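You operate a simulated robot arm through the tools that you are given. There is no shell and no other tool.

You run a simulated robot arm. Do the job below in one go: nothing can be reset, and whatever is moved stays where it is left.

Task
Clamp the two grey housings from the orange tray in the fixture and run the trial machine.
Fine: one run only, after both clamps are shut; both screws end driven home.

Only the result counts: the job must be done as asked and must still hold three seconds after the hand-in. Knocking over, shifting, dropping, spilling or breaking anything else fails it.

Robot
A 7-joint arm with a two-finger parallel gripper, fixed in place. Base frame: the origin is at the foot of the arm, x ahead of it, y to its left, z up; the work surface is at about z = 71. Units: cm, degrees, N and s.
Its first joint turns from -166.0 to 166.0 degrees. Payload 1.57 kg.
The tool frame sits at the grasp point between the pads (the TCP): z along the fingers, y along the line on which they close. The tips reach 3 cm beyond it. Largest opening 11 cm; finger width 2.4, thickness 1.2; the body of the gripper, 4.8 by 11.2 cm, starts 7.8 cm behind the TCP.
Orientation is that of the tool frame in the base frame, as [roll, pitch, yaw] about the fixed x, y, z axes, in that order (R = Rz(yaw) Ry(pitch) Rx(roll)). With the fingers straight down and closing along the base's y, the tool's x points along the base's -x, its y along +y and its z along -z.

Tools
- The arm moves only by the tool jog_arm. Its argument "increments" is a list of rows, each an object of numbers (a shift or turn left out is 0, a gripper value left out holds the last): "tx", "ty", "tz": the shift along the tool's x, y, z in cm; "rx", "ry", "rz": the turn, a rotation vector about the tool's x, y, z in degrees; "hand": the opening, from 0 (shut) to 1 (fully open). In form: [{"tx": .., "ty": .., "tz": .., "rx": .., "ry": .., "rz": .., "hand": ..}, ...]. A call has 1 to 20 rows; each row shifts and turns the commanded pose from where the row before left it, along the tool's axes as they then stand. Each row takes 0.2 s and may step no farther than 5 cm and 8.6 degrees from the row before; otherwise, or with a gripper value out of range, the whole call is refused. Where a pose cannot be reached the arm comes as near as it can. A force on the tool above 40 N (or 10 N above the force at the start of the call, whichever is more), or a blocked arm, ends the call early, and 0.2 s more pass. The fingers move at their own pace (about 10.8 cm/s each) and stop on an object; they squeeze with about 26 N. The grip force told is the motor's: it shows also when the fingers shut on nothing. Time passes only in rows, and 0.2 s behind the last, so rows that do not move let the fingers close. It gives the time, the measured TCP pose, the force on the tool (base axes), the opening and the grip force at its end, in the units of the frame above (readings bear some noise), with the torque about the TCP (base axes, N m) and any sound that the robot's microphone picked up.
- Cameras (640 x 400 px; columns grow to the right, rows downward): "scene" is fixed at [22.14, -50.19, 147.75]; the picture's right is [0.46, -0.89, 0.00], its down [-0.83, -0.43, -0.36] and it looks along [0.32, 0.16, -0.93] (base axes); focal length 220 px, centre (320, 200). "wrist" rides on the gripper at [7, 1.6, -14.1] in the tool frame; the picture's right is [-0.23, 0.97, 0.00], its down [-0.86, -0.20, -0.48] and it looks along [-0.47, -0.11, 0.88] (tool axes); focal length 222 px, centre (320, 200). There is no depth. A picture from a camera that has moved, and an enlarged one, comes with that camera's place and axes in the base frame and with its lens.
- capture(camera): a new picture of that camera. It takes no simulated time.
- move_column(by): slides the trunk up (or, below 0, down) by that many cm; the arm rides with it, the base frame stays. It gives what a move gives, with no picture.
- enlarge(camera, box): a new picture of the part [left, top, right, bottom] of that camera's present view, enlarged. It takes no simulated time.
- job_done(): hands the job in; it is judged then, once.

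Nothing tells you positions but the pictures and the camera data. Unless the task says otherwise, let go and move clear before handing in.

The tools are called by a JSON object that holds its "name" and its "arguments". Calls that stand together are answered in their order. jog_arm: Moves the arm, as the interface text tells. Its arguments: {"type":"object","properties":{"increments":{"type":"array"}},"required":["increments"]} The other tools are called the same way: move_column (by) slides the trunk up or down; capture (camera) takes a picture; enlarge (camera, box) takes an enlarged picture of a part of a camera's view; job_done () hands the job in.

At the start:

```text
time: 0.0
ee_pos: [48.29, -31.8, 115.81]
orientation: [-180.0, 0.0, 179.9]
force: [-1.2, -0.6, 0.0]
ft_torque: [0.0, 0.0, 0.02]
finger_gap: 11.0
finger_force: 0.0
trunk travel left (down, up): [-35.0, 26.0]
```

scene: 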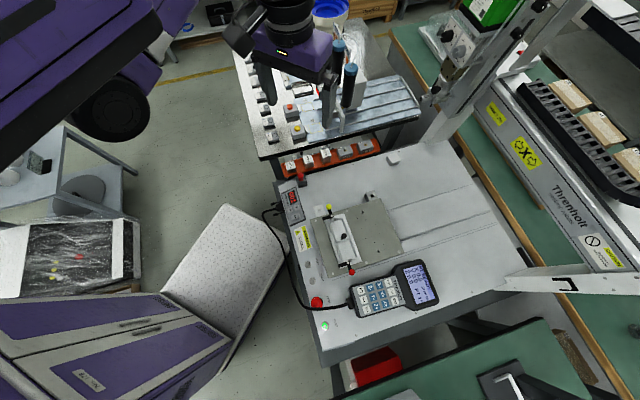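
wrist: 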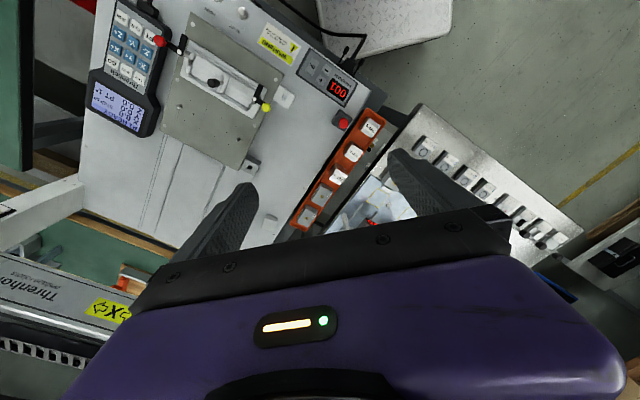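

I see a trial machine with a fixture plate, a keypad pendant, buttons, and an orange tray of housings beside it. I'll enlarge several parts of both views before moving.

{"name": "enlarge", "arguments": {"camera": "scene", "box": [260, 130, 440, 242]}}

{"name": "enlarge", "arguments": {"camera": "scene", "box": [270, 180, 450, 350]}}

{"name": "enlarge", "arguments": {"camera": "wrist", "box": [80, 0, 400, 200]}}

{"name": "enlarge", "arguments": {"camera": "wrist", "box": [280, 90, 440, 240]}}

```text
3.56 times, centred on (350, 186) of scene
camera zoom: at [22.14, -50.19, 147.75], right [0.46, -0.89, 0.0], down [-0.83, -0.43, -0.36], along [0.32, 0.16, -0.93], focal length 782 px, centre (213, 250)
```

zoom: 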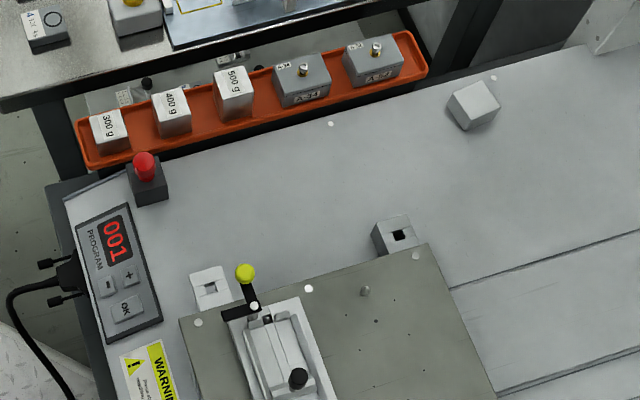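

```text
2.35 times, centred on (360, 265) of scene
camera zoom: at [22.14, -50.19, 147.75], right [0.46, -0.89, 0.0], down [-0.83, -0.43, -0.36], along [0.32, 0.16, -0.93], focal length 518 px, centre (226, 47)
```

zoom: 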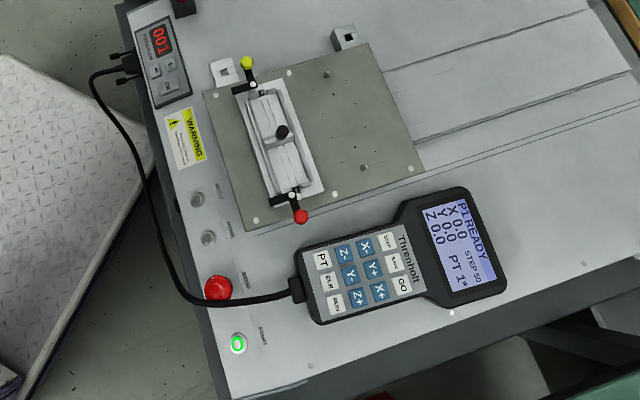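

```text
2.00 times, centred on (240, 100) of wrist
camera zoom: at [41.47, -30.15, 129.98], right [0.23, 0.97, 0.0], down [0.86, -0.2, 0.48], along [0.47, -0.11, -0.88], focal length 444 px, centre (480, 400)
```

zoom: 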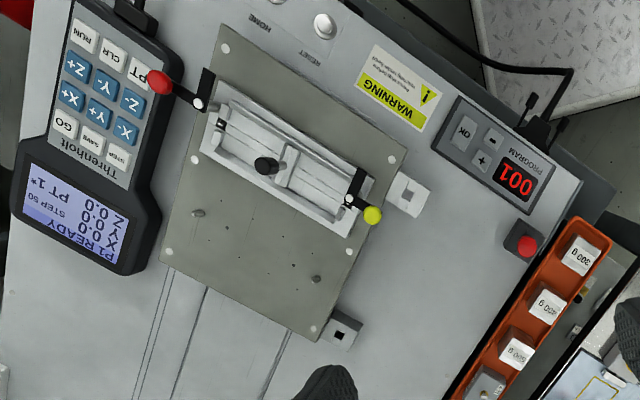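

```text
2.67 times, centred on (360, 165) of wrist
camera zoom: at [41.47, -30.15, 129.98], right [0.23, 0.97, 0.0], down [0.86, -0.2, 0.48], along [0.47, -0.11, -0.88], focal length 592 px, centre (213, 293)
```

zoom: 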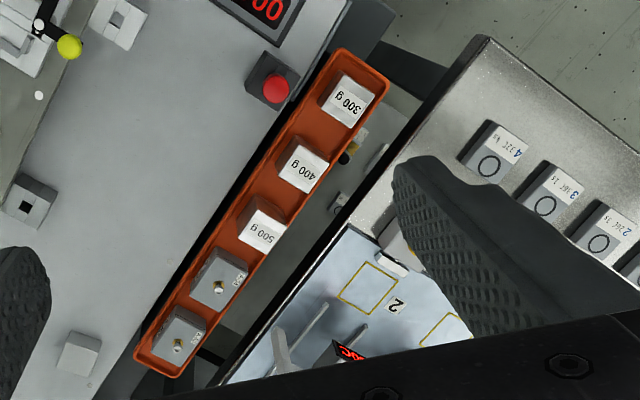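

The machine's fixture plate is around (38,-52), rotated about 45° in the base frame, with the tray along its far left edge. I'll swing the wrist camera over the machine, staying high, to read the labels.

{"name": "jog_arm", "arguments": {"increments": [{"tx": 3.2, "ty": -2.2}, {"tx": 3.2, "ty": -2.2}, {"tx": 3.2, "ty": -2.2}, {"tx": 3.2, "ty": -2.2}, {"tx": 3.2, "ty": -2.2}, {"rz": 7.5}, {"rz": 7.5}, {"rz": 7.5}, {"rz": 7.5}, {"rz": 7.5}, {"rz": 7.5}, {}]}}

{"name": "capture", "arguments": {"camera": "wrist"}}

{"name": "capture", "arguments": {"camera": "scene"}}

```text
time: 2.6
ee_pos: [32.3, -42.78, 115.85]
orientation: [-180.0, 0.0, 134.8]
force: [-0.2, 0.0, -0.4]
ft_torque: [0.03, 0.0, 0.01]
finger_gap: 11.02
finger_force: 0.1
trunk travel left (down, up): [-35.0, 26.0]
```

```text
taken
camera wrist: at [28.66, -36.74, 129.94], right [0.85, 0.53, 0.0], down [0.46, -0.75, 0.48], along [0.25, -0.41, -0.88], focal length 222 px, centre (320, 200)
```

wrist: 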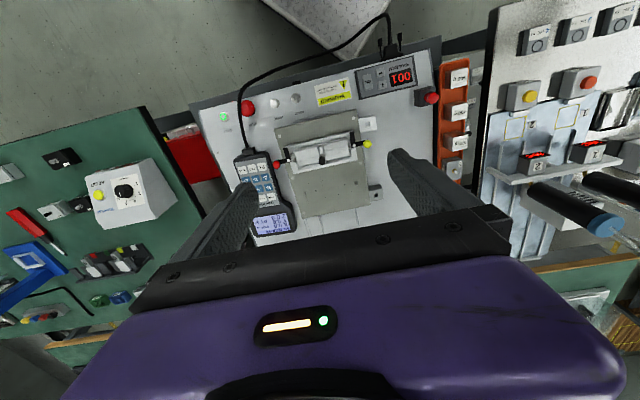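

```text
taken
```

scene: 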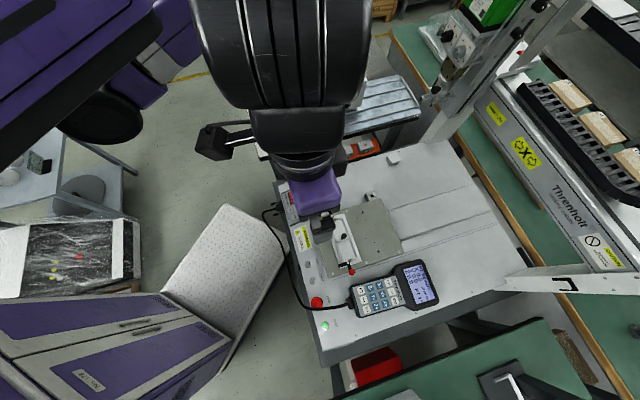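

The wrist view now shows the whole machine plus neighbouring benches. I'll enlarge the parts with text.

{"name": "enlarge", "arguments": {"camera": "wrist", "box": [190, 40, 350, 140]}}

{"name": "enlarge", "arguments": {"camera": "wrist", "box": [310, 50, 480, 156]}}

{"name": "enlarge", "arguments": {"camera": "wrist", "box": [220, 120, 400, 240]}}

{"name": "enlarge", "arguments": {"camera": "wrist", "box": [480, 0, 640, 240]}}

{"name": "enlarge", "arguments": {"camera": "wrist", "box": [0, 100, 220, 340]}}

{"name": "enlarge", "arguments": {"camera": "scene", "box": [280, 200, 460, 340]}}

{"name": "enlarge", "arguments": {"camera": "scene", "box": [420, 0, 640, 300]}}

```text
4.00 times, centred on (270, 90) of wrist
camera zoom: at [28.66, -36.74, 129.94], right [0.85, 0.53, 0.0], down [0.46, -0.75, 0.48], along [0.25, -0.41, -0.88], focal length 888 px, centre (520, 640)
```

zoom: 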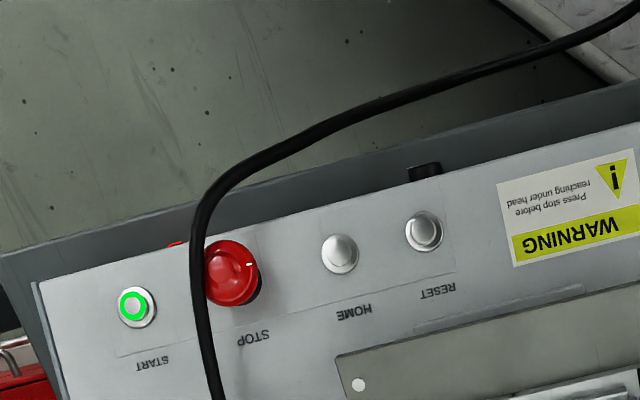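

```text
3.76 times, centred on (395, 103) of wrist
camera zoom: at [28.66, -36.74, 129.94], right [0.85, 0.53, 0.0], down [0.46, -0.75, 0.48], along [0.25, -0.41, -0.88], focal length 836 px, centre (38, 565)
```

zoom: 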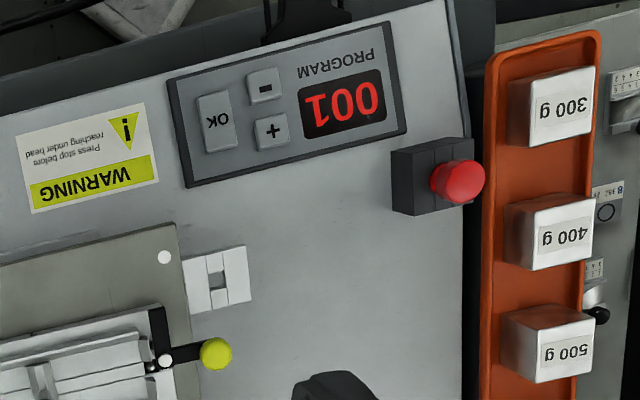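

```text
3.33 times, centred on (310, 180) of wrist
camera zoom: at [28.66, -36.74, 129.94], right [0.85, 0.53, 0.0], down [0.46, -0.75, 0.48], along [0.25, -0.41, -0.88], focal length 740 px, centre (353, 267)
```

zoom: 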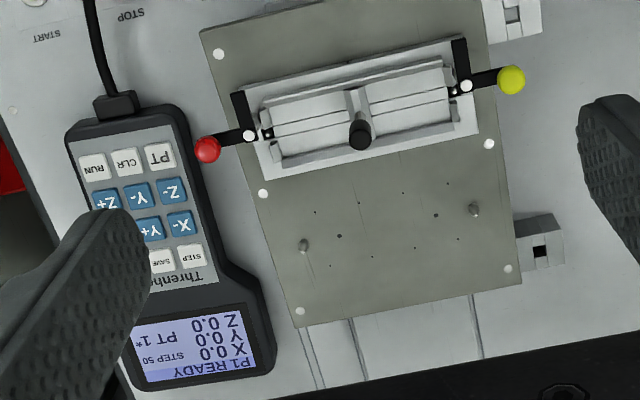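

```text
1.67 times, centred on (560, 120) of wrist
camera zoom: at [28.66, -36.74, 129.94], right [0.85, 0.53, 0.0], down [0.46, -0.75, 0.48], along [0.25, -0.41, -0.88], focal length 370 px, centre (-80, 333)
```

zoom: 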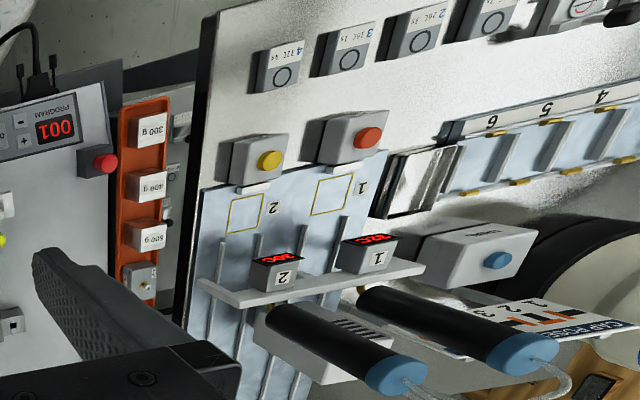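

```text
1.67 times, centred on (110, 220) of wrist
camera zoom: at [28.66, -36.74, 129.94], right [0.85, 0.53, 0.0], down [0.46, -0.75, 0.48], along [0.25, -0.41, -0.88], focal length 370 px, centre (670, 167)
```

zoom: 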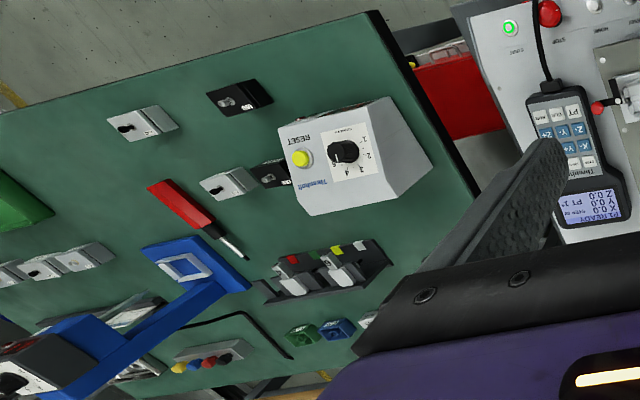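

```text
2.86 times, centred on (370, 270) of scene
camera zoom: at [22.14, -50.19, 147.75], right [0.46, -0.89, 0.0], down [-0.83, -0.43, -0.36], along [0.32, 0.16, -0.93], focal length 629 px, centre (177, 0)
```

zoom: 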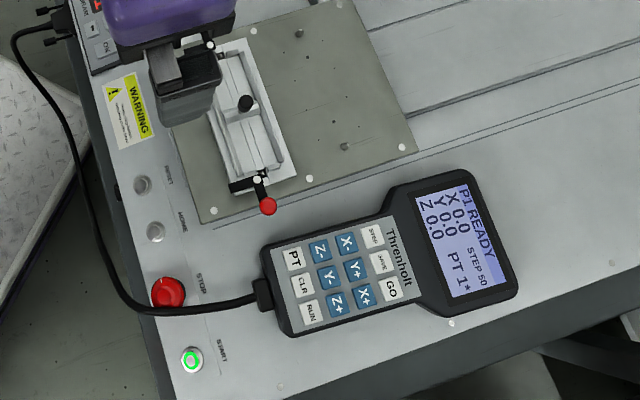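

```text
1.33 times, centred on (530, 150) of scene
camera zoom: at [22.14, -50.19, 147.75], right [0.46, -0.89, 0.0], down [-0.83, -0.43, -0.36], along [0.32, 0.16, -0.93], focal length 293 px, centre (40, 267)
```

zoom: 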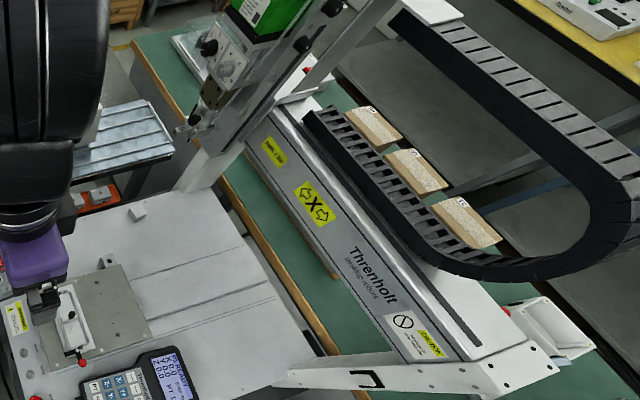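

This is a gantry screwdriving machine with a moving plate. I'll zoom harder on the housings, plate, gantry head and small red button.

{"name": "enlarge", "arguments": {"camera": "wrist", "box": [425, 110, 485, 190]}}

{"name": "enlarge", "arguments": {"camera": "scene", "box": [335, 135, 385, 166]}}

{"name": "enlarge", "arguments": {"camera": "scene", "box": [420, 0, 560, 140]}}

{"name": "enlarge", "arguments": {"camera": "wrist", "box": [265, 120, 385, 195]}}

{"name": "enlarge", "arguments": {"camera": "wrist", "box": [405, 70, 455, 120]}}

```text
5.00 times, centred on (455, 150) of wrist
camera zoom: at [28.66, -36.74, 129.94], right [0.85, 0.53, 0.0], down [0.46, -0.75, 0.48], along [0.25, -0.41, -0.88], focal length 1111 px, centre (-355, 450)
```

zoom: 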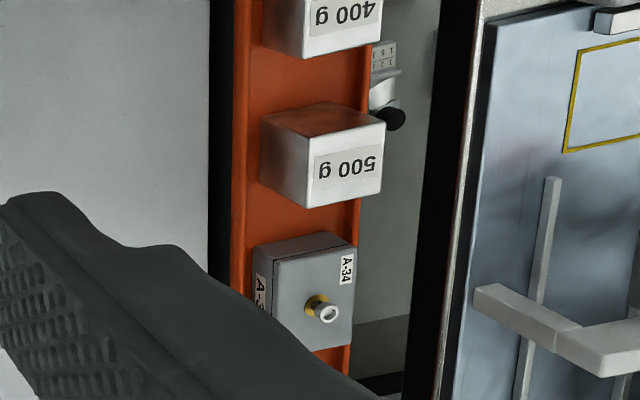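

```text
12.80 times, centred on (360, 150) of scene
camera zoom: at [22.14, -50.19, 147.75], right [0.46, -0.89, 0.0], down [-0.83, -0.43, -0.36], along [0.32, 0.16, -0.93], focal length 2816 px, centre (-192, 834)
```

zoom: 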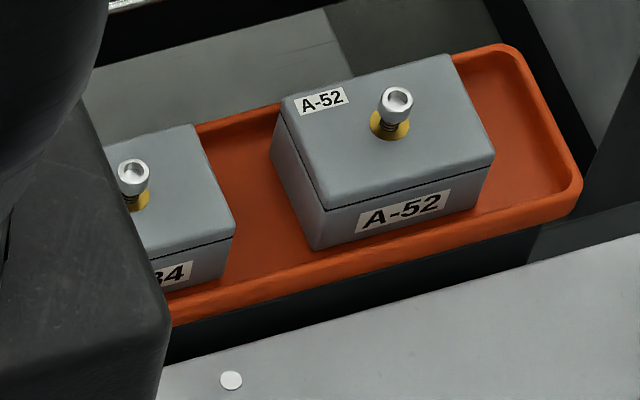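

```text
2.86 times, centred on (490, 70) of scene
camera zoom: at [22.14, -50.19, 147.75], right [0.46, -0.89, 0.0], down [-0.83, -0.43, -0.36], along [0.32, 0.16, -0.93], focal length 629 px, centre (-166, 571)
```

zoom: 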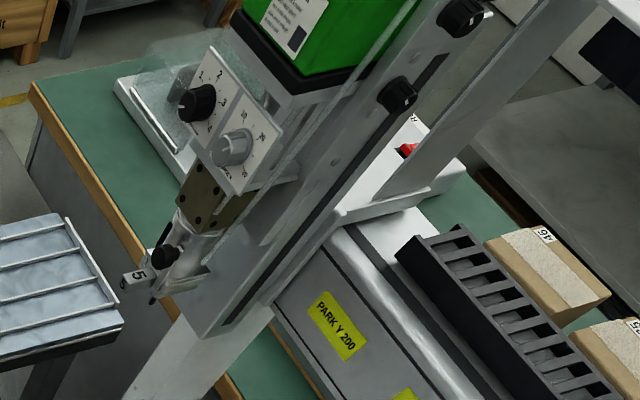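

```text
5.33 times, centred on (325, 158) of wrist
camera zoom: at [28.66, -36.74, 129.94], right [0.85, 0.53, 0.0], down [0.46, -0.75, 0.48], along [0.25, -0.41, -0.88], focal length 1185 px, centre (293, 427)
```

zoom: 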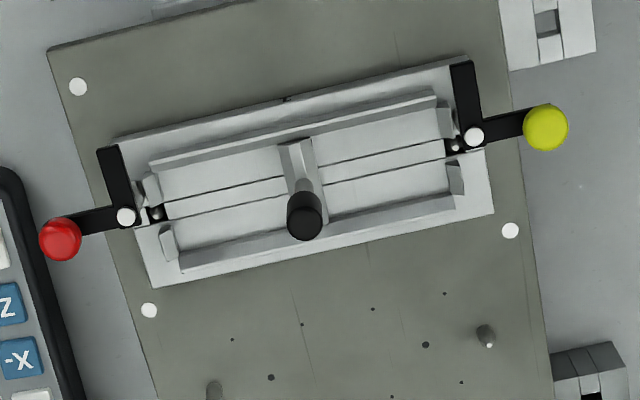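

```text
8.00 times, centred on (430, 95) of wrist
camera zoom: at [28.66, -36.74, 129.94], right [0.85, 0.53, 0.0], down [0.46, -0.75, 0.48], along [0.25, -0.41, -0.88], focal length 1777 px, centre (-560, 1040)
```

zoom: 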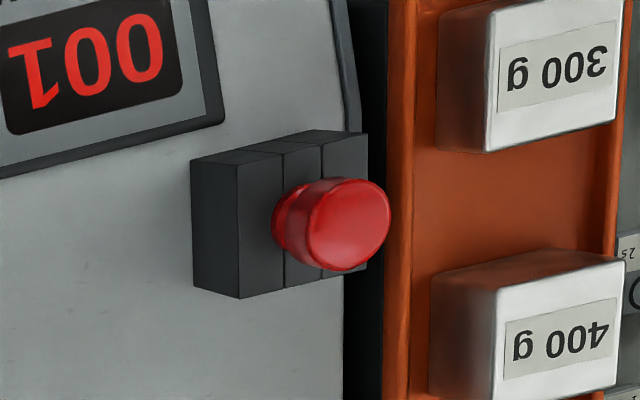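

The two housings are A-34 and A-52, each with a raised screw. I'll look closely at the clamps and at the dials and labels on the gantry.

{"name": "enlarge", "arguments": {"camera": "wrist", "box": [340, 125, 380, 155]}}

{"name": "enlarge", "arguments": {"camera": "wrist", "box": [268, 140, 308, 175]}}

{"name": "enlarge", "arguments": {"camera": "wrist", "box": [300, 130, 350, 170]}}

{"name": "enlarge", "arguments": {"camera": "scene", "box": [440, 0, 500, 60]}}

{"name": "enlarge", "arguments": {"camera": "scene", "box": [480, 60, 640, 280]}}

{"name": "enlarge", "arguments": {"camera": "scene", "box": [340, 255, 445, 320]}}

{"name": "enlarge", "arguments": {"camera": "scene", "box": [310, 200, 370, 280]}}

```text
13.33 times, centred on (360, 140) of wrist
camera zoom: at [28.66, -36.74, 129.94], right [0.85, 0.53, 0.0], down [0.46, -0.75, 0.48], along [0.25, -0.41, -0.88], focal length 2962 px, centre (-213, 1000)
```

zoom: 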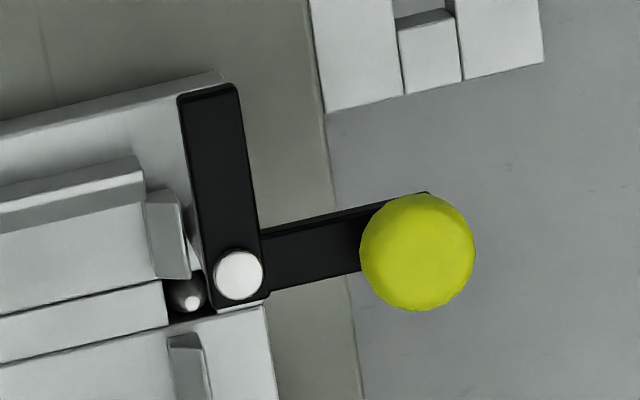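

```text
11.43 times, centred on (288, 158) of wrist
camera zoom: at [28.66, -36.74, 129.94], right [0.85, 0.53, 0.0], down [0.46, -0.75, 0.48], along [0.25, -0.41, -0.88], focal length 2538 px, centre (686, 686)
```

zoom: 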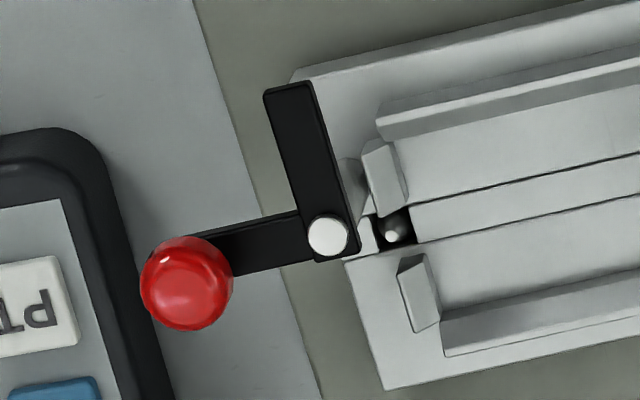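

```text
10.00 times, centred on (325, 150) of wrist
camera zoom: at [28.66, -36.74, 129.94], right [0.85, 0.53, 0.0], down [0.46, -0.75, 0.48], along [0.25, -0.41, -0.88], focal length 2221 px, centre (270, 700)
```

zoom: 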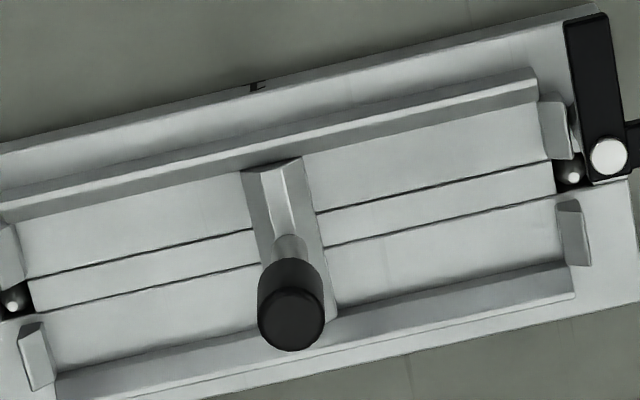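

```text
6.67 times, centred on (470, 30) of scene
camera zoom: at [22.14, -50.19, 147.75], right [0.46, -0.89, 0.0], down [-0.83, -0.43, -0.36], along [0.32, 0.16, -0.93], focal length 1467 px, centre (-680, 1333)
```

zoom: 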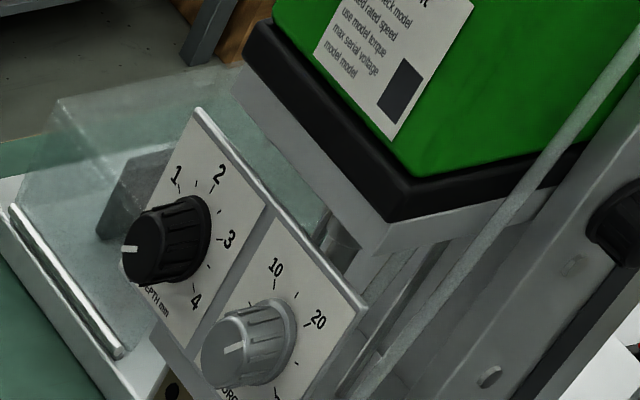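

```text
1.82 times, centred on (560, 170) of scene
camera zoom: at [22.14, -50.19, 147.75], right [0.46, -0.89, 0.0], down [-0.83, -0.43, -0.36], along [0.32, 0.16, -0.93], focal length 400 px, centre (-116, 254)
```

zoom: 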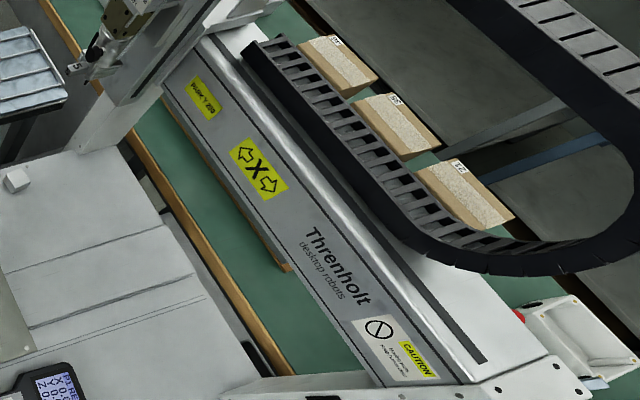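

```text
6.10 times, centred on (392, 288) of scene
camera zoom: at [22.14, -50.19, 147.75], right [0.46, -0.89, 0.0], down [-0.83, -0.43, -0.36], along [0.32, 0.16, -0.93], focal length 1341 px, centre (-122, -333)
```

zoom: 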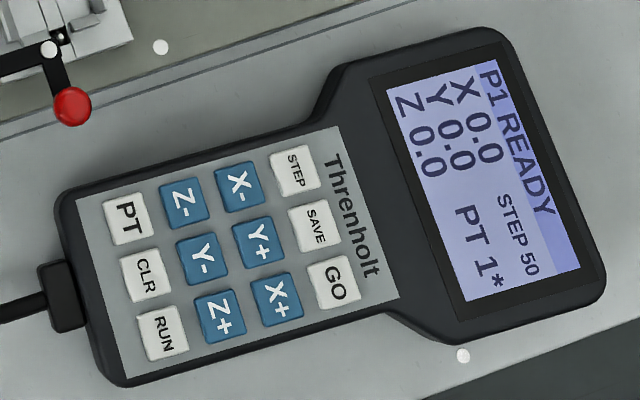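

```text
5.00 times, centred on (340, 240) of scene
camera zoom: at [22.14, -50.19, 147.75], right [0.46, -0.89, 0.0], down [-0.83, -0.43, -0.36], along [0.32, 0.16, -0.93], focal length 1100 px, centre (220, 0)
```

zoom: 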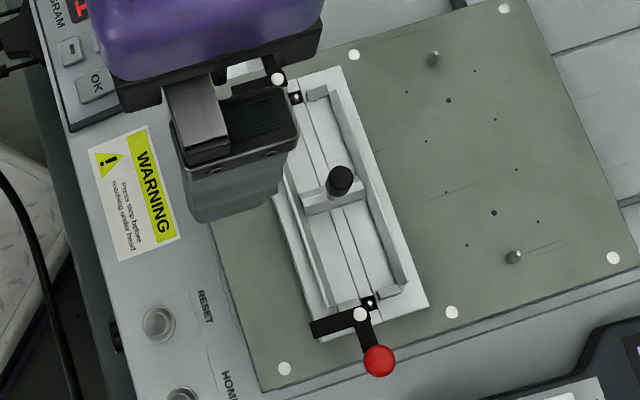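

I take the clamp levers to be L-shaped swing bars on vertical pins at each end of the two-bay nest. Next I'll move over the tray for accurate housing positions.

{"name": "jog_arm", "arguments": {"increments": [{"tx": -1.5, "ty": 3.75}, {"tx": -1.5, "ty": 3.75}, {"tx": -1.5, "ty": 3.75}, {"tx": -1.5, "ty": 3.75}, {"tx": -1.5, "ty": 3.75}, {"tx": -1.5, "ty": 3.75}, {"tx": -1.5, "ty": 3.75}, {"tx": -1.5, "ty": 3.75}, {"tz": 4}, {"tz": 4}, {"tz": 4}, {"tz": 2}, {}]}}

{"name": "capture", "arguments": {"camera": "wrist"}}

{"name": "capture", "arguments": {"camera": "scene"}}

```text
time: 5.4
ee_pos: [61.88, -29.97, 101.95]
orientation: [179.9, 0.0, 135.0]
force: [0.5, 0.1, -0.6]
ft_torque: [0.0, 0.0, 0.02]
finger_gap: 10.99
finger_force: 0.0
trunk travel left (down, up): [-35.0, 26.0]
```

```text
taken
camera wrist: at [58.19, -23.92, 115.99], right [0.85, 0.53, 0.0], down [0.46, -0.75, 0.48], along [0.25, -0.41, -0.88], focal length 222 px, centre (320, 200)
```

wrist: 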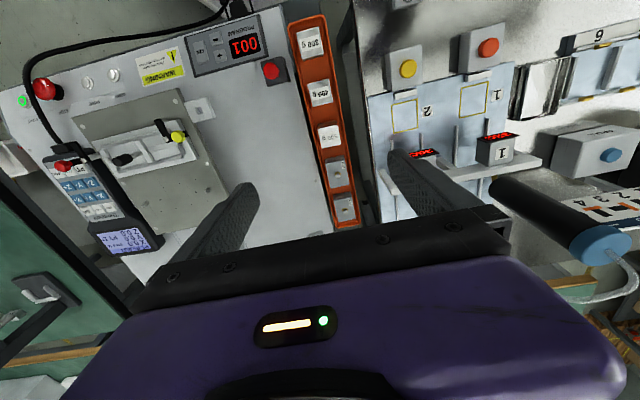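

```text
taken
```

scene: 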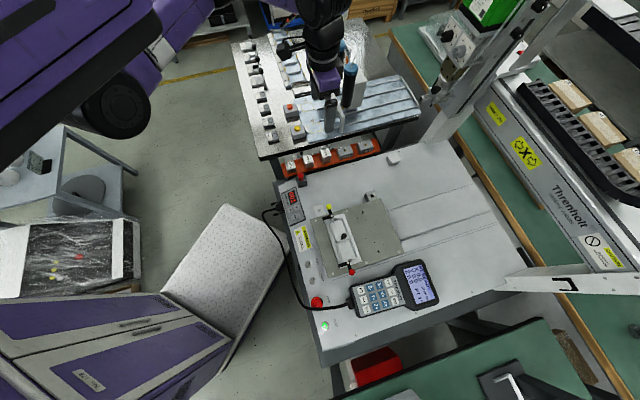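

The tray is now in clear view between the fingers. I'll enlarge the housings, and the fixture from this angle.

{"name": "enlarge", "arguments": {"camera": "wrist", "box": [310, 140, 370, 230]}}

{"name": "enlarge", "arguments": {"camera": "wrist", "box": [280, 5, 380, 235]}}

{"name": "enlarge", "arguments": {"camera": "wrist", "box": [60, 80, 220, 200]}}

{"name": "enlarge", "arguments": {"camera": "scene", "box": [275, 130, 385, 180]}}

{"name": "enlarge", "arguments": {"camera": "scene", "box": [310, 190, 370, 280]}}

{"name": "enlarge", "arguments": {"camera": "wrist", "box": [90, 110, 200, 180]}}

```text
4.44 times, centred on (340, 185) of wrist
camera zoom: at [58.19, -23.92, 115.99], right [0.85, 0.53, 0.0], down [0.46, -0.75, 0.48], along [0.25, -0.41, -0.88], focal length 987 px, centre (231, 267)
```

zoom: 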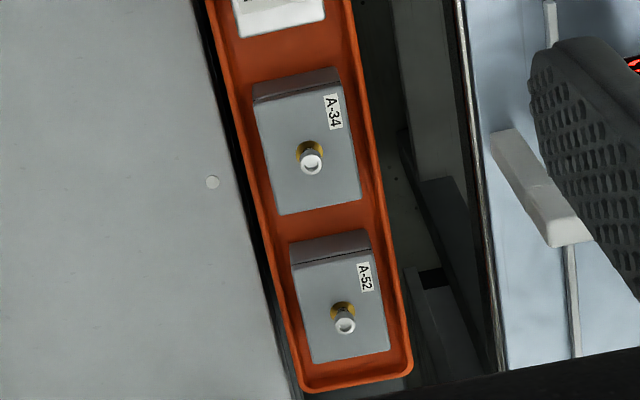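

```text
1.74 times, centred on (330, 120) of wrist
camera zoom: at [58.19, -23.92, 115.99], right [0.85, 0.53, 0.0], down [0.46, -0.75, 0.48], along [0.25, -0.41, -0.88], focal length 386 px, centre (303, 339)
```

zoom: 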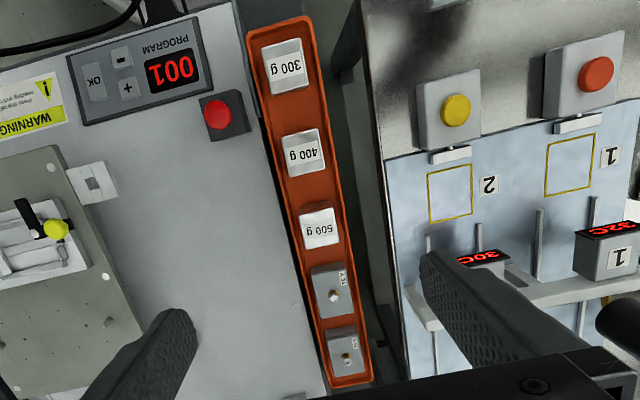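

```text
3.33 times, centred on (140, 140) of wrist
camera zoom: at [58.19, -23.92, 115.99], right [0.85, 0.53, 0.0], down [0.46, -0.75, 0.48], along [0.25, -0.41, -0.88], focal length 740 px, centre (920, 400)
```

zoom: 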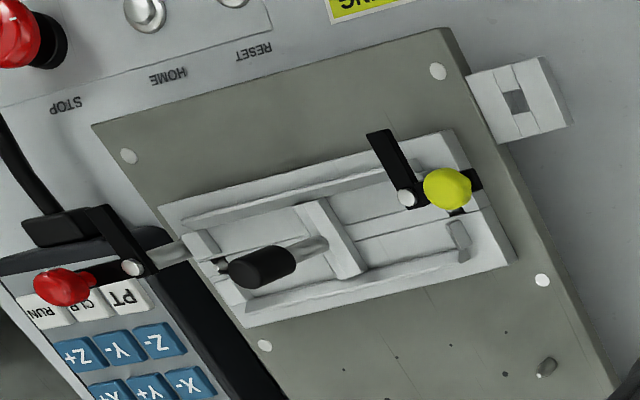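

```text
5.82 times, centred on (330, 155) of scene
camera zoom: at [22.14, -50.19, 147.75], right [0.46, -0.89, 0.0], down [-0.83, -0.43, -0.36], along [0.32, 0.16, -0.93], focal length 1280 px, centre (262, 462)
```

zoom: 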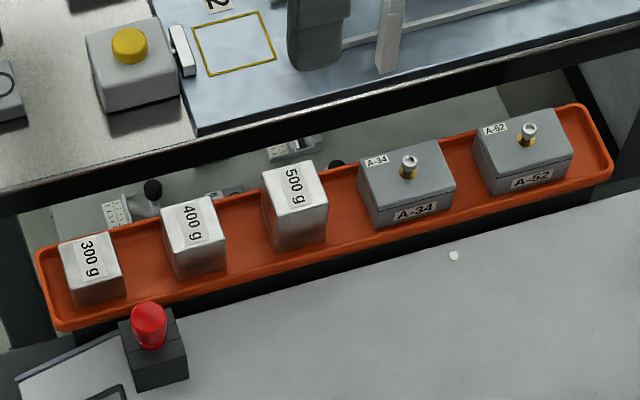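

```text
4.44 times, centred on (340, 235) of scene
camera zoom: at [22.14, -50.19, 147.75], right [0.46, -0.89, 0.0], down [-0.83, -0.43, -0.36], along [0.32, 0.16, -0.93], focal length 978 px, centre (231, 44)
```

zoom: 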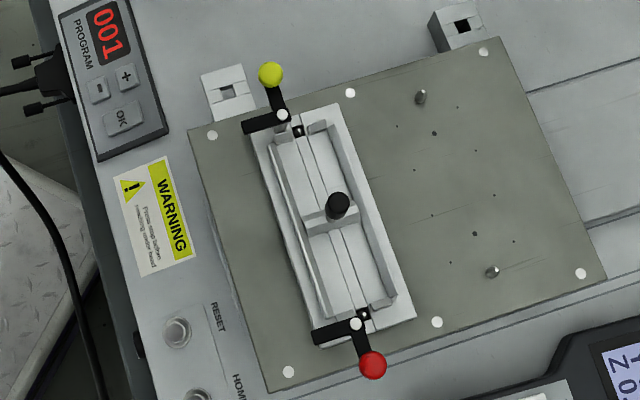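

```text
5.71 times, centred on (145, 145) of wrist
camera zoom: at [58.19, -23.92, 115.99], right [0.85, 0.53, 0.0], down [0.46, -0.75, 0.48], along [0.25, -0.41, -0.88], focal length 1269 px, centre (1320, 514)
```

zoom: 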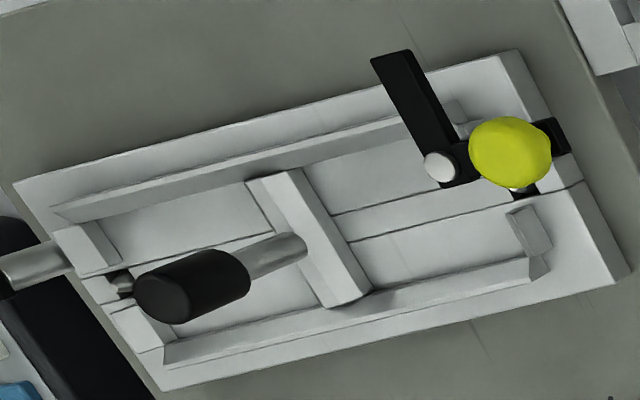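

Housing tops are about z 75.5, with A-34 near (69.6,-36.1) and A-52 near (75.5,-42.0). I'll go above A-34 with the hand part closed and look down closely.

{"name": "jog_arm", "arguments": {"increments": [{"tx": -3.3, "ty": 0.4, "hand": 0.62}, {"tx": -3.3, "ty": 0.4}, {"tx": -3.2, "ty": 0.4}, {"tz": 4}, {"tz": 4}, {"tz": 4}, {}]}}

{"name": "capture", "arguments": {"camera": "wrist"}}

{"name": "enlarge", "arguments": {"camera": "wrist", "box": [240, 80, 400, 210]}}

{"name": "enlarge", "arguments": {"camera": "scene", "box": [285, 80, 415, 170]}}

```text
time: 7.0
ee_pos: [69.82, -36.24, 89.69]
orientation: [-179.9, 0.0, 135.0]
force: [-0.1, 0.0, -0.4]
ft_torque: [0.02, 0.03, -0.03]
finger_gap: 6.83
finger_force: 0.1
trunk travel left (down, up): [-35.0, 26.0]
```

```text
taken
camera wrist: at [66.08, -30.17, 103.88], right [0.85, 0.53, 0.0], down [0.46, -0.75, 0.48], along [0.25, -0.41, -0.88], focal length 222 px, centre (320, 200)
```

wrist: 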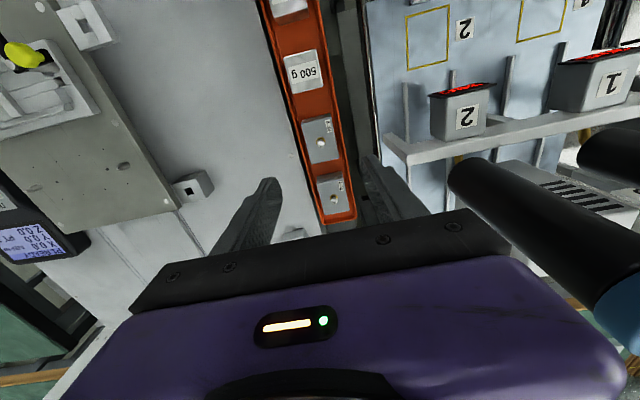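

```text
3.08 times, centred on (320, 145) of wrist
camera zoom: at [66.08, -30.17, 103.88], right [0.85, 0.53, 0.0], down [0.46, -0.75, 0.48], along [0.25, -0.41, -0.88], focal length 684 px, centre (320, 369)
```

zoom: 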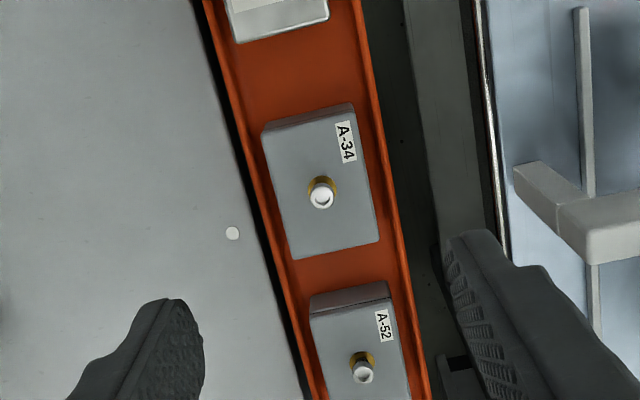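

```text
4.44 times, centred on (350, 125) of scene
camera zoom: at [22.14, -50.19, 147.75], right [0.46, -0.89, 0.0], down [-0.83, -0.43, -0.36], along [0.32, 0.16, -0.93], focal length 978 px, centre (187, 533)
```

zoom: 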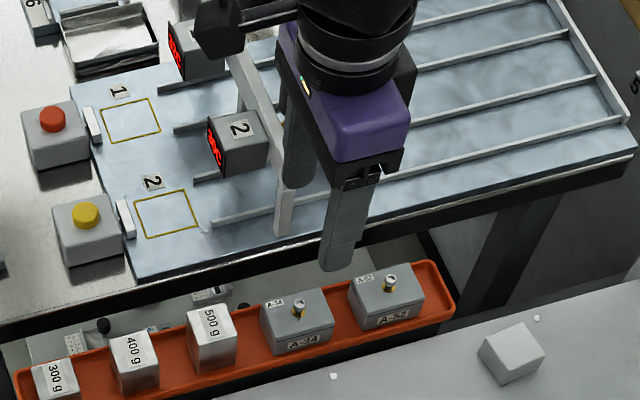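

A-34 is confirmed centred under the gripper, and the tray rim is at roughly z 73.7. Before picking it up I'll measure the empty nest from straight above, with the hand turned the way it will place.

{"name": "jog_arm", "arguments": {"increments": [{"tz": -4}, {"tz": -4}, {"tx": 1.5, "ty": -3.7}, {"tx": 1.5, "ty": -3.7}, {"tx": 1.5, "ty": -3.7}, {"tx": 1.5, "ty": -3.7}, {"tx": 1.5, "ty": -3.7}, {"tx": 1.5, "ty": -3.7}, {"tx": 1.5, "ty": -3.7}, {"tx": 1.5, "ty": -3.7}, {"tx": 1, "ty": -3.1}, {}]}}

{"name": "jog_arm", "arguments": {"increments": [{"rz": 8.2}, {"rz": 8.2}, {"rz": 8.2}, {"rz": 8.2}, {"rz": 8.2}, {"rz": 8.2}, {"rz": 8.2}, {"rz": 8.2}, {"rz": 8.2}, {"rz": 8.2}, {"rz": 8.0}, {}]}}

{"name": "capture", "arguments": {"camera": "wrist"}}

{"name": "capture", "arguments": {"camera": "scene"}}

```text
time: 9.6
ee_pos: [37.46, -49.92, 97.68]
orientation: [-179.9, 0.0, 135.0]
force: [-0.3, 0.1, -0.4]
ft_torque: [0.01, 0.03, 0.0]
finger_gap: 6.84
finger_force: 0.0
trunk travel left (down, up): [-35.0, 26.0]
```

```text
time: 12.2
ee_pos: [37.57, -50.03, 97.81]
orientation: [-180.0, 0.0, 48.9]
force: [-0.6, -0.8, -0.3]
ft_torque: [-0.06, -0.03, 0.01]
finger_gap: 6.83
finger_force: 0.2
out of reach, approached as far as the arm can: row 11
trunk travel left (down, up): [-35.0, 26.0]
```

```text
taken
camera wrist: at [43.44, -45.89, 111.98], right [0.59, -0.81, 0.0], down [-0.71, -0.51, 0.48], along [-0.39, -0.28, -0.88], focal length 222 px, centre (320, 200)
```

wrist: 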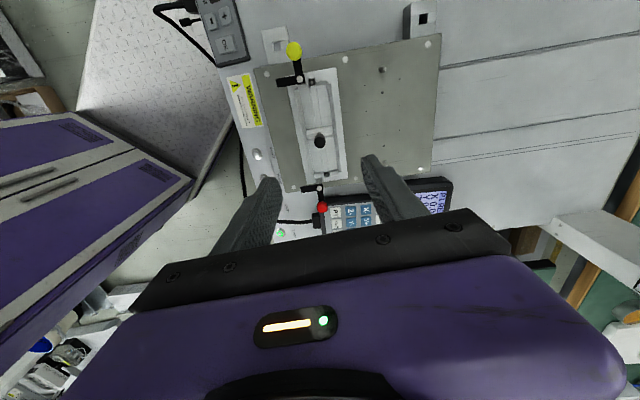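

```text
taken
```

scene: 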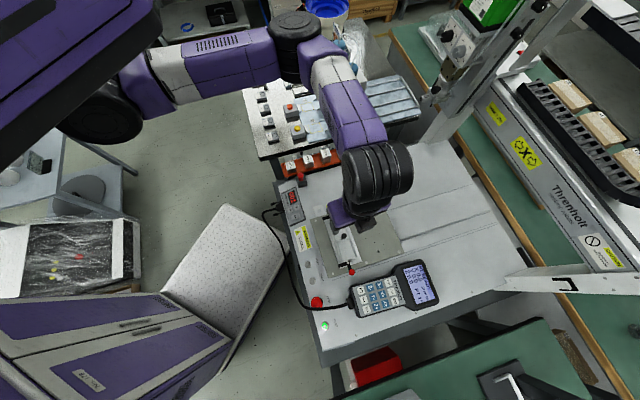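

The joint limit stops this rotation just short, so for placing I'll turn the other way. This viewpoint is good for measuring the nest though, so I'll enlarge it.

{"name": "enlarge", "arguments": {"camera": "wrist", "box": [265, 30, 365, 220]}}

{"name": "enlarge", "arguments": {"camera": "wrist", "box": [270, 35, 370, 100]}}

{"name": "enlarge", "arguments": {"camera": "wrist", "box": [270, 80, 370, 145]}}

{"name": "enlarge", "arguments": {"camera": "wrist", "box": [270, 130, 370, 220]}}

```text
2.11 times, centred on (315, 125) of wrist
camera zoom: at [43.44, -45.89, 111.98], right [0.59, -0.81, 0.0], down [-0.71, -0.51, 0.48], along [-0.39, -0.28, -0.88], focal length 468 px, centre (330, 358)
```

zoom: 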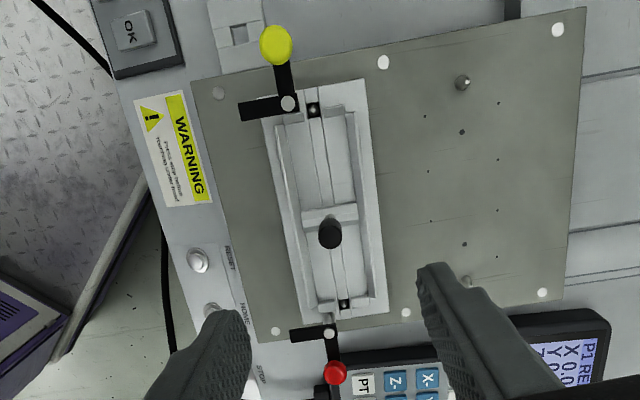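

```text
6.15 times, centred on (320, 68) of wrist
camera zoom: at [43.44, -45.89, 111.98], right [0.59, -0.81, 0.0], down [-0.71, -0.51, 0.48], along [-0.39, -0.28, -0.88], focal length 1367 px, centre (320, 1015)
```

zoom: 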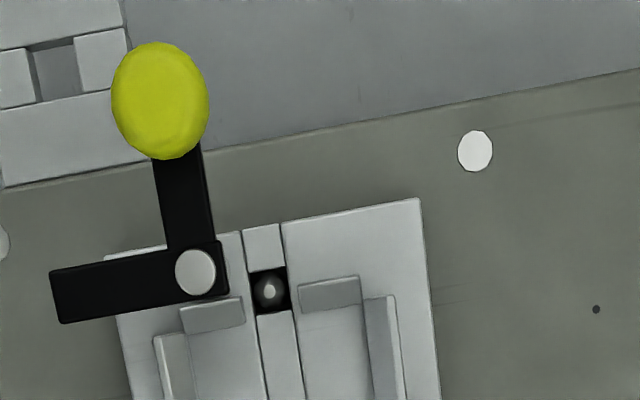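

```text
6.15 times, centred on (320, 112) of wrist
camera zoom: at [43.44, -45.89, 111.98], right [0.59, -0.81, 0.0], down [-0.71, -0.51, 0.48], along [-0.39, -0.28, -0.88], focal length 1367 px, centre (320, 738)
```

zoom: 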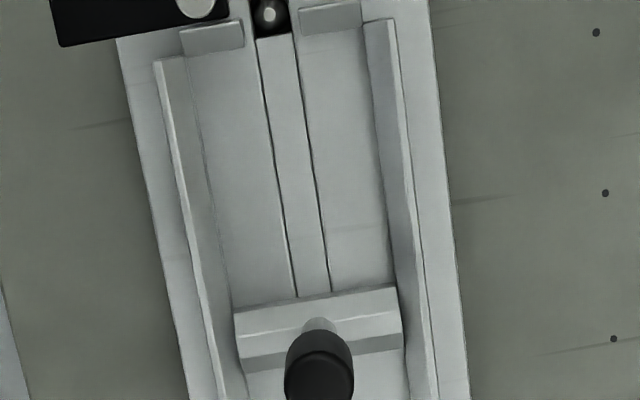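

```text
4.44 times, centred on (320, 175) of wrist
camera zoom: at [43.44, -45.89, 111.98], right [0.59, -0.81, 0.0], down [-0.71, -0.51, 0.48], along [-0.39, -0.28, -0.88], focal length 987 px, centre (320, 311)
```

zoom: 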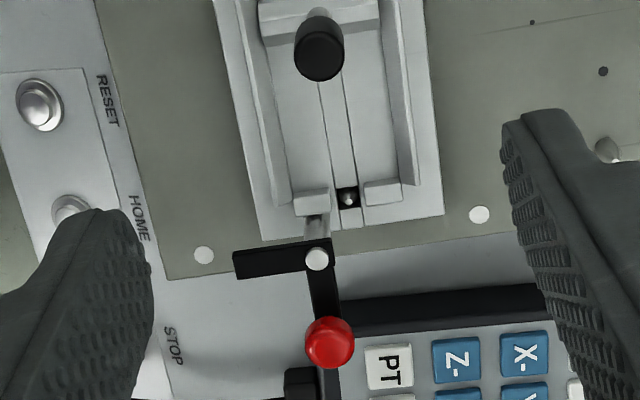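

The nest is now measured: the floor is about z 76.6, and the bays are centred at u 61.9 with v about -5.45 on the yellow side and -12.75 on the red side. The clamp bars sit above housing height, and I'll now turn back and return above A-34.

{"name": "jog_arm", "arguments": {"increments": [{"rz": -8.2}, {"rz": -8.2}, {"rz": -8.2}, {"rz": -8.2}, {"rz": -8.2}, {"rz": -8.2}, {"rz": -8.2}, {"rz": -8.2}, {"rz": -8.2}, {"rz": -8.2}, {"rz": -4.1}, {}]}}

```text
time: 14.8
ee_pos: [37.51, -50.04, 97.87]
orientation: [-180.0, 0.0, 135.2]
force: [-0.3, 0.1, 0.5]
ft_torque: [-0.04, 0.02, 0.02]
finger_gap: 6.8
finger_force: 0.1
trunk travel left (down, up): [-35.0, 26.0]
```

Back at yaw 135. Now I'll travel to above A-34.

{"name": "jog_arm", "arguments": {"increments": [{"rz": 0.2, "tx": -1.46, "ty": 3.634}, {"tx": -1.46, "ty": 3.634}, {"tx": -1.46, "ty": 3.634}, {"tx": -1.46, "ty": 3.634}, {"tx": -1.46, "ty": 3.634}, {"tx": -1.46, "ty": 3.634}, {"tx": -1.46, "ty": 3.634}, {"tx": -1.46, "ty": 3.634}, {"tx": -1.46, "ty": 3.634}, {}, {"tz": 4}, {"tz": 4}, {"tz": 3}, {"tz": 3}, {}]}}

{"name": "enlarge", "arguments": {"camera": "wrist", "box": [240, 80, 400, 230]}}

{"name": "enlarge", "arguments": {"camera": "scene", "box": [315, 110, 395, 170]}}

```text
time: 18.0
ee_pos: [70.01, -36.31, 83.91]
orientation: [-180.0, 0.0, 134.9]
force: [-0.1, 0.0, 0.5]
ft_torque: [0.01, -0.01, -0.02]
finger_gap: 6.82
finger_force: 0.0
trunk travel left (down, up): [-35.0, 26.0]
```

```text
2.67 times, centred on (320, 155) of wrist
camera zoom: at [66.32, -30.17, 97.96], right [0.85, 0.53, 0.0], down [0.46, -0.75, 0.48], along [0.25, -0.41, -0.88], focal length 592 px, centre (320, 320)
```

zoom: 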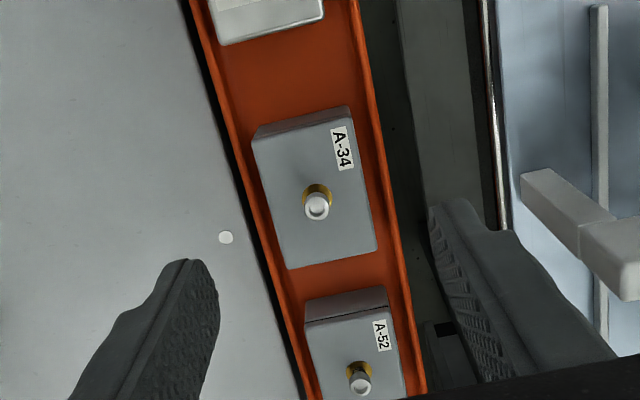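

```text
6.67 times, centred on (355, 140) of scene
camera zoom: at [22.14, -50.19, 147.75], right [0.46, -0.89, 0.0], down [-0.83, -0.43, -0.36], along [0.32, 0.16, -0.93], focal length 1467 px, centre (87, 600)
```

zoom: 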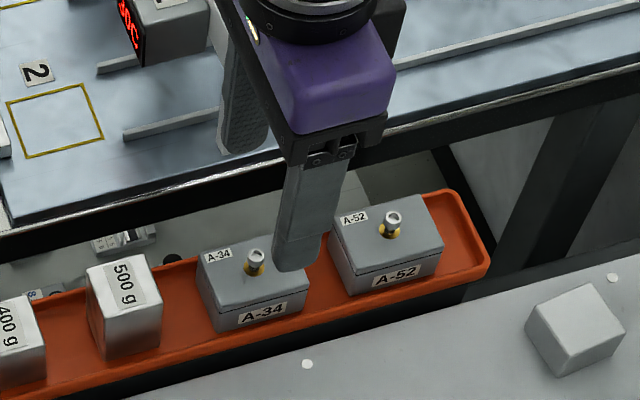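

A-34 is centred at u 74.9, v 23.85, and the hand is within 3 mm of it. I'll correct that, descend to z about 77.35 and grip.

{"name": "jog_arm", "arguments": {"increments": [{"tx": 0.3, "tz": 2}, {"tz": 2}, {"tz": 1.5}, {"tz": 1.05}, {}, {"hand": 0.2}, {}, {}, {}]}}

{"name": "enlarge", "arguments": {"camera": "wrist", "box": [220, 80, 420, 240]}}

{"name": "enlarge", "arguments": {"camera": "scene", "box": [315, 110, 395, 170]}}

```text
time: 20.0
ee_pos: [69.56, -36.0, 77.48]
orientation: [-180.0, -0.1, 134.9]
force: [1.0, -1.3, -0.2]
ft_torque: [-0.02, 0.05, 0.05]
finger_gap: 3.87
finger_force: 26.0
trunk travel left (down, up): [-35.0, 26.0]
```

```text
2.50 times, centred on (320, 160) of wrist
camera zoom: at [65.87, -29.96, 91.47], right [0.85, 0.53, 0.0], down [0.46, -0.75, 0.48], along [0.25, -0.41, -0.88], focal length 555 px, centre (320, 300)
```

zoom: 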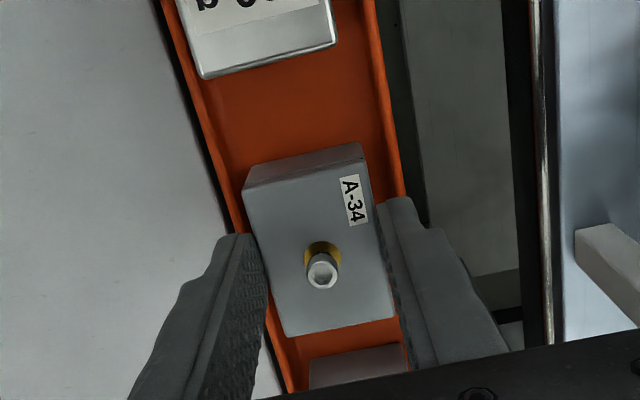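

```text
6.67 times, centred on (355, 140) of scene
camera zoom: at [22.14, -50.19, 147.75], right [0.46, -0.89, 0.0], down [-0.83, -0.43, -0.36], along [0.32, 0.16, -0.93], focal length 1467 px, centre (87, 600)
```

zoom: 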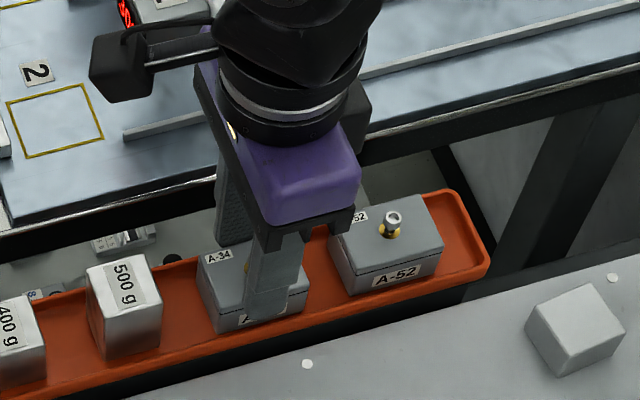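

Gripped: the opening reads 3.87 cm at 26 N. I'll lift straight up, check it, carry it over the yellow bay and turn it by -90°.

{"name": "jog_arm", "arguments": {"increments": [{"tz": -1}, {"tz": -2}, {"tz": -4}, {"tz": -4}, {"tz": -4}, {"tz": -4}, {"tz": -1.5}, {}]}}

{"name": "capture", "arguments": {"camera": "scene"}}

```text
time: 21.8
ee_pos: [69.55, -36.13, 97.87]
orientation: [-180.0, 0.0, 135.0]
force: [0.3, -0.4, -0.4]
ft_torque: [0.01, -0.03, 0.0]
finger_gap: 3.92
finger_force: 25.6
trunk travel left (down, up): [-35.0, 26.0]
```

```text
taken
```

scene: 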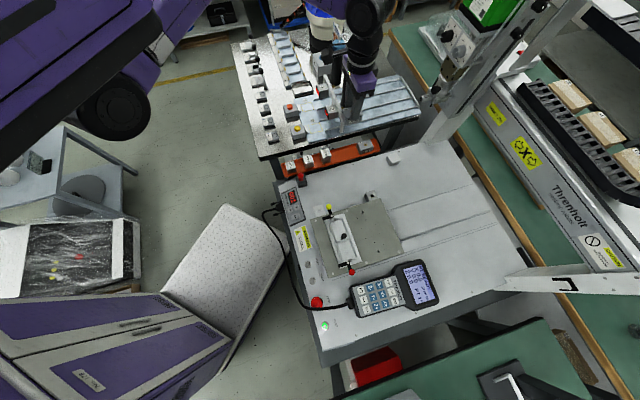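

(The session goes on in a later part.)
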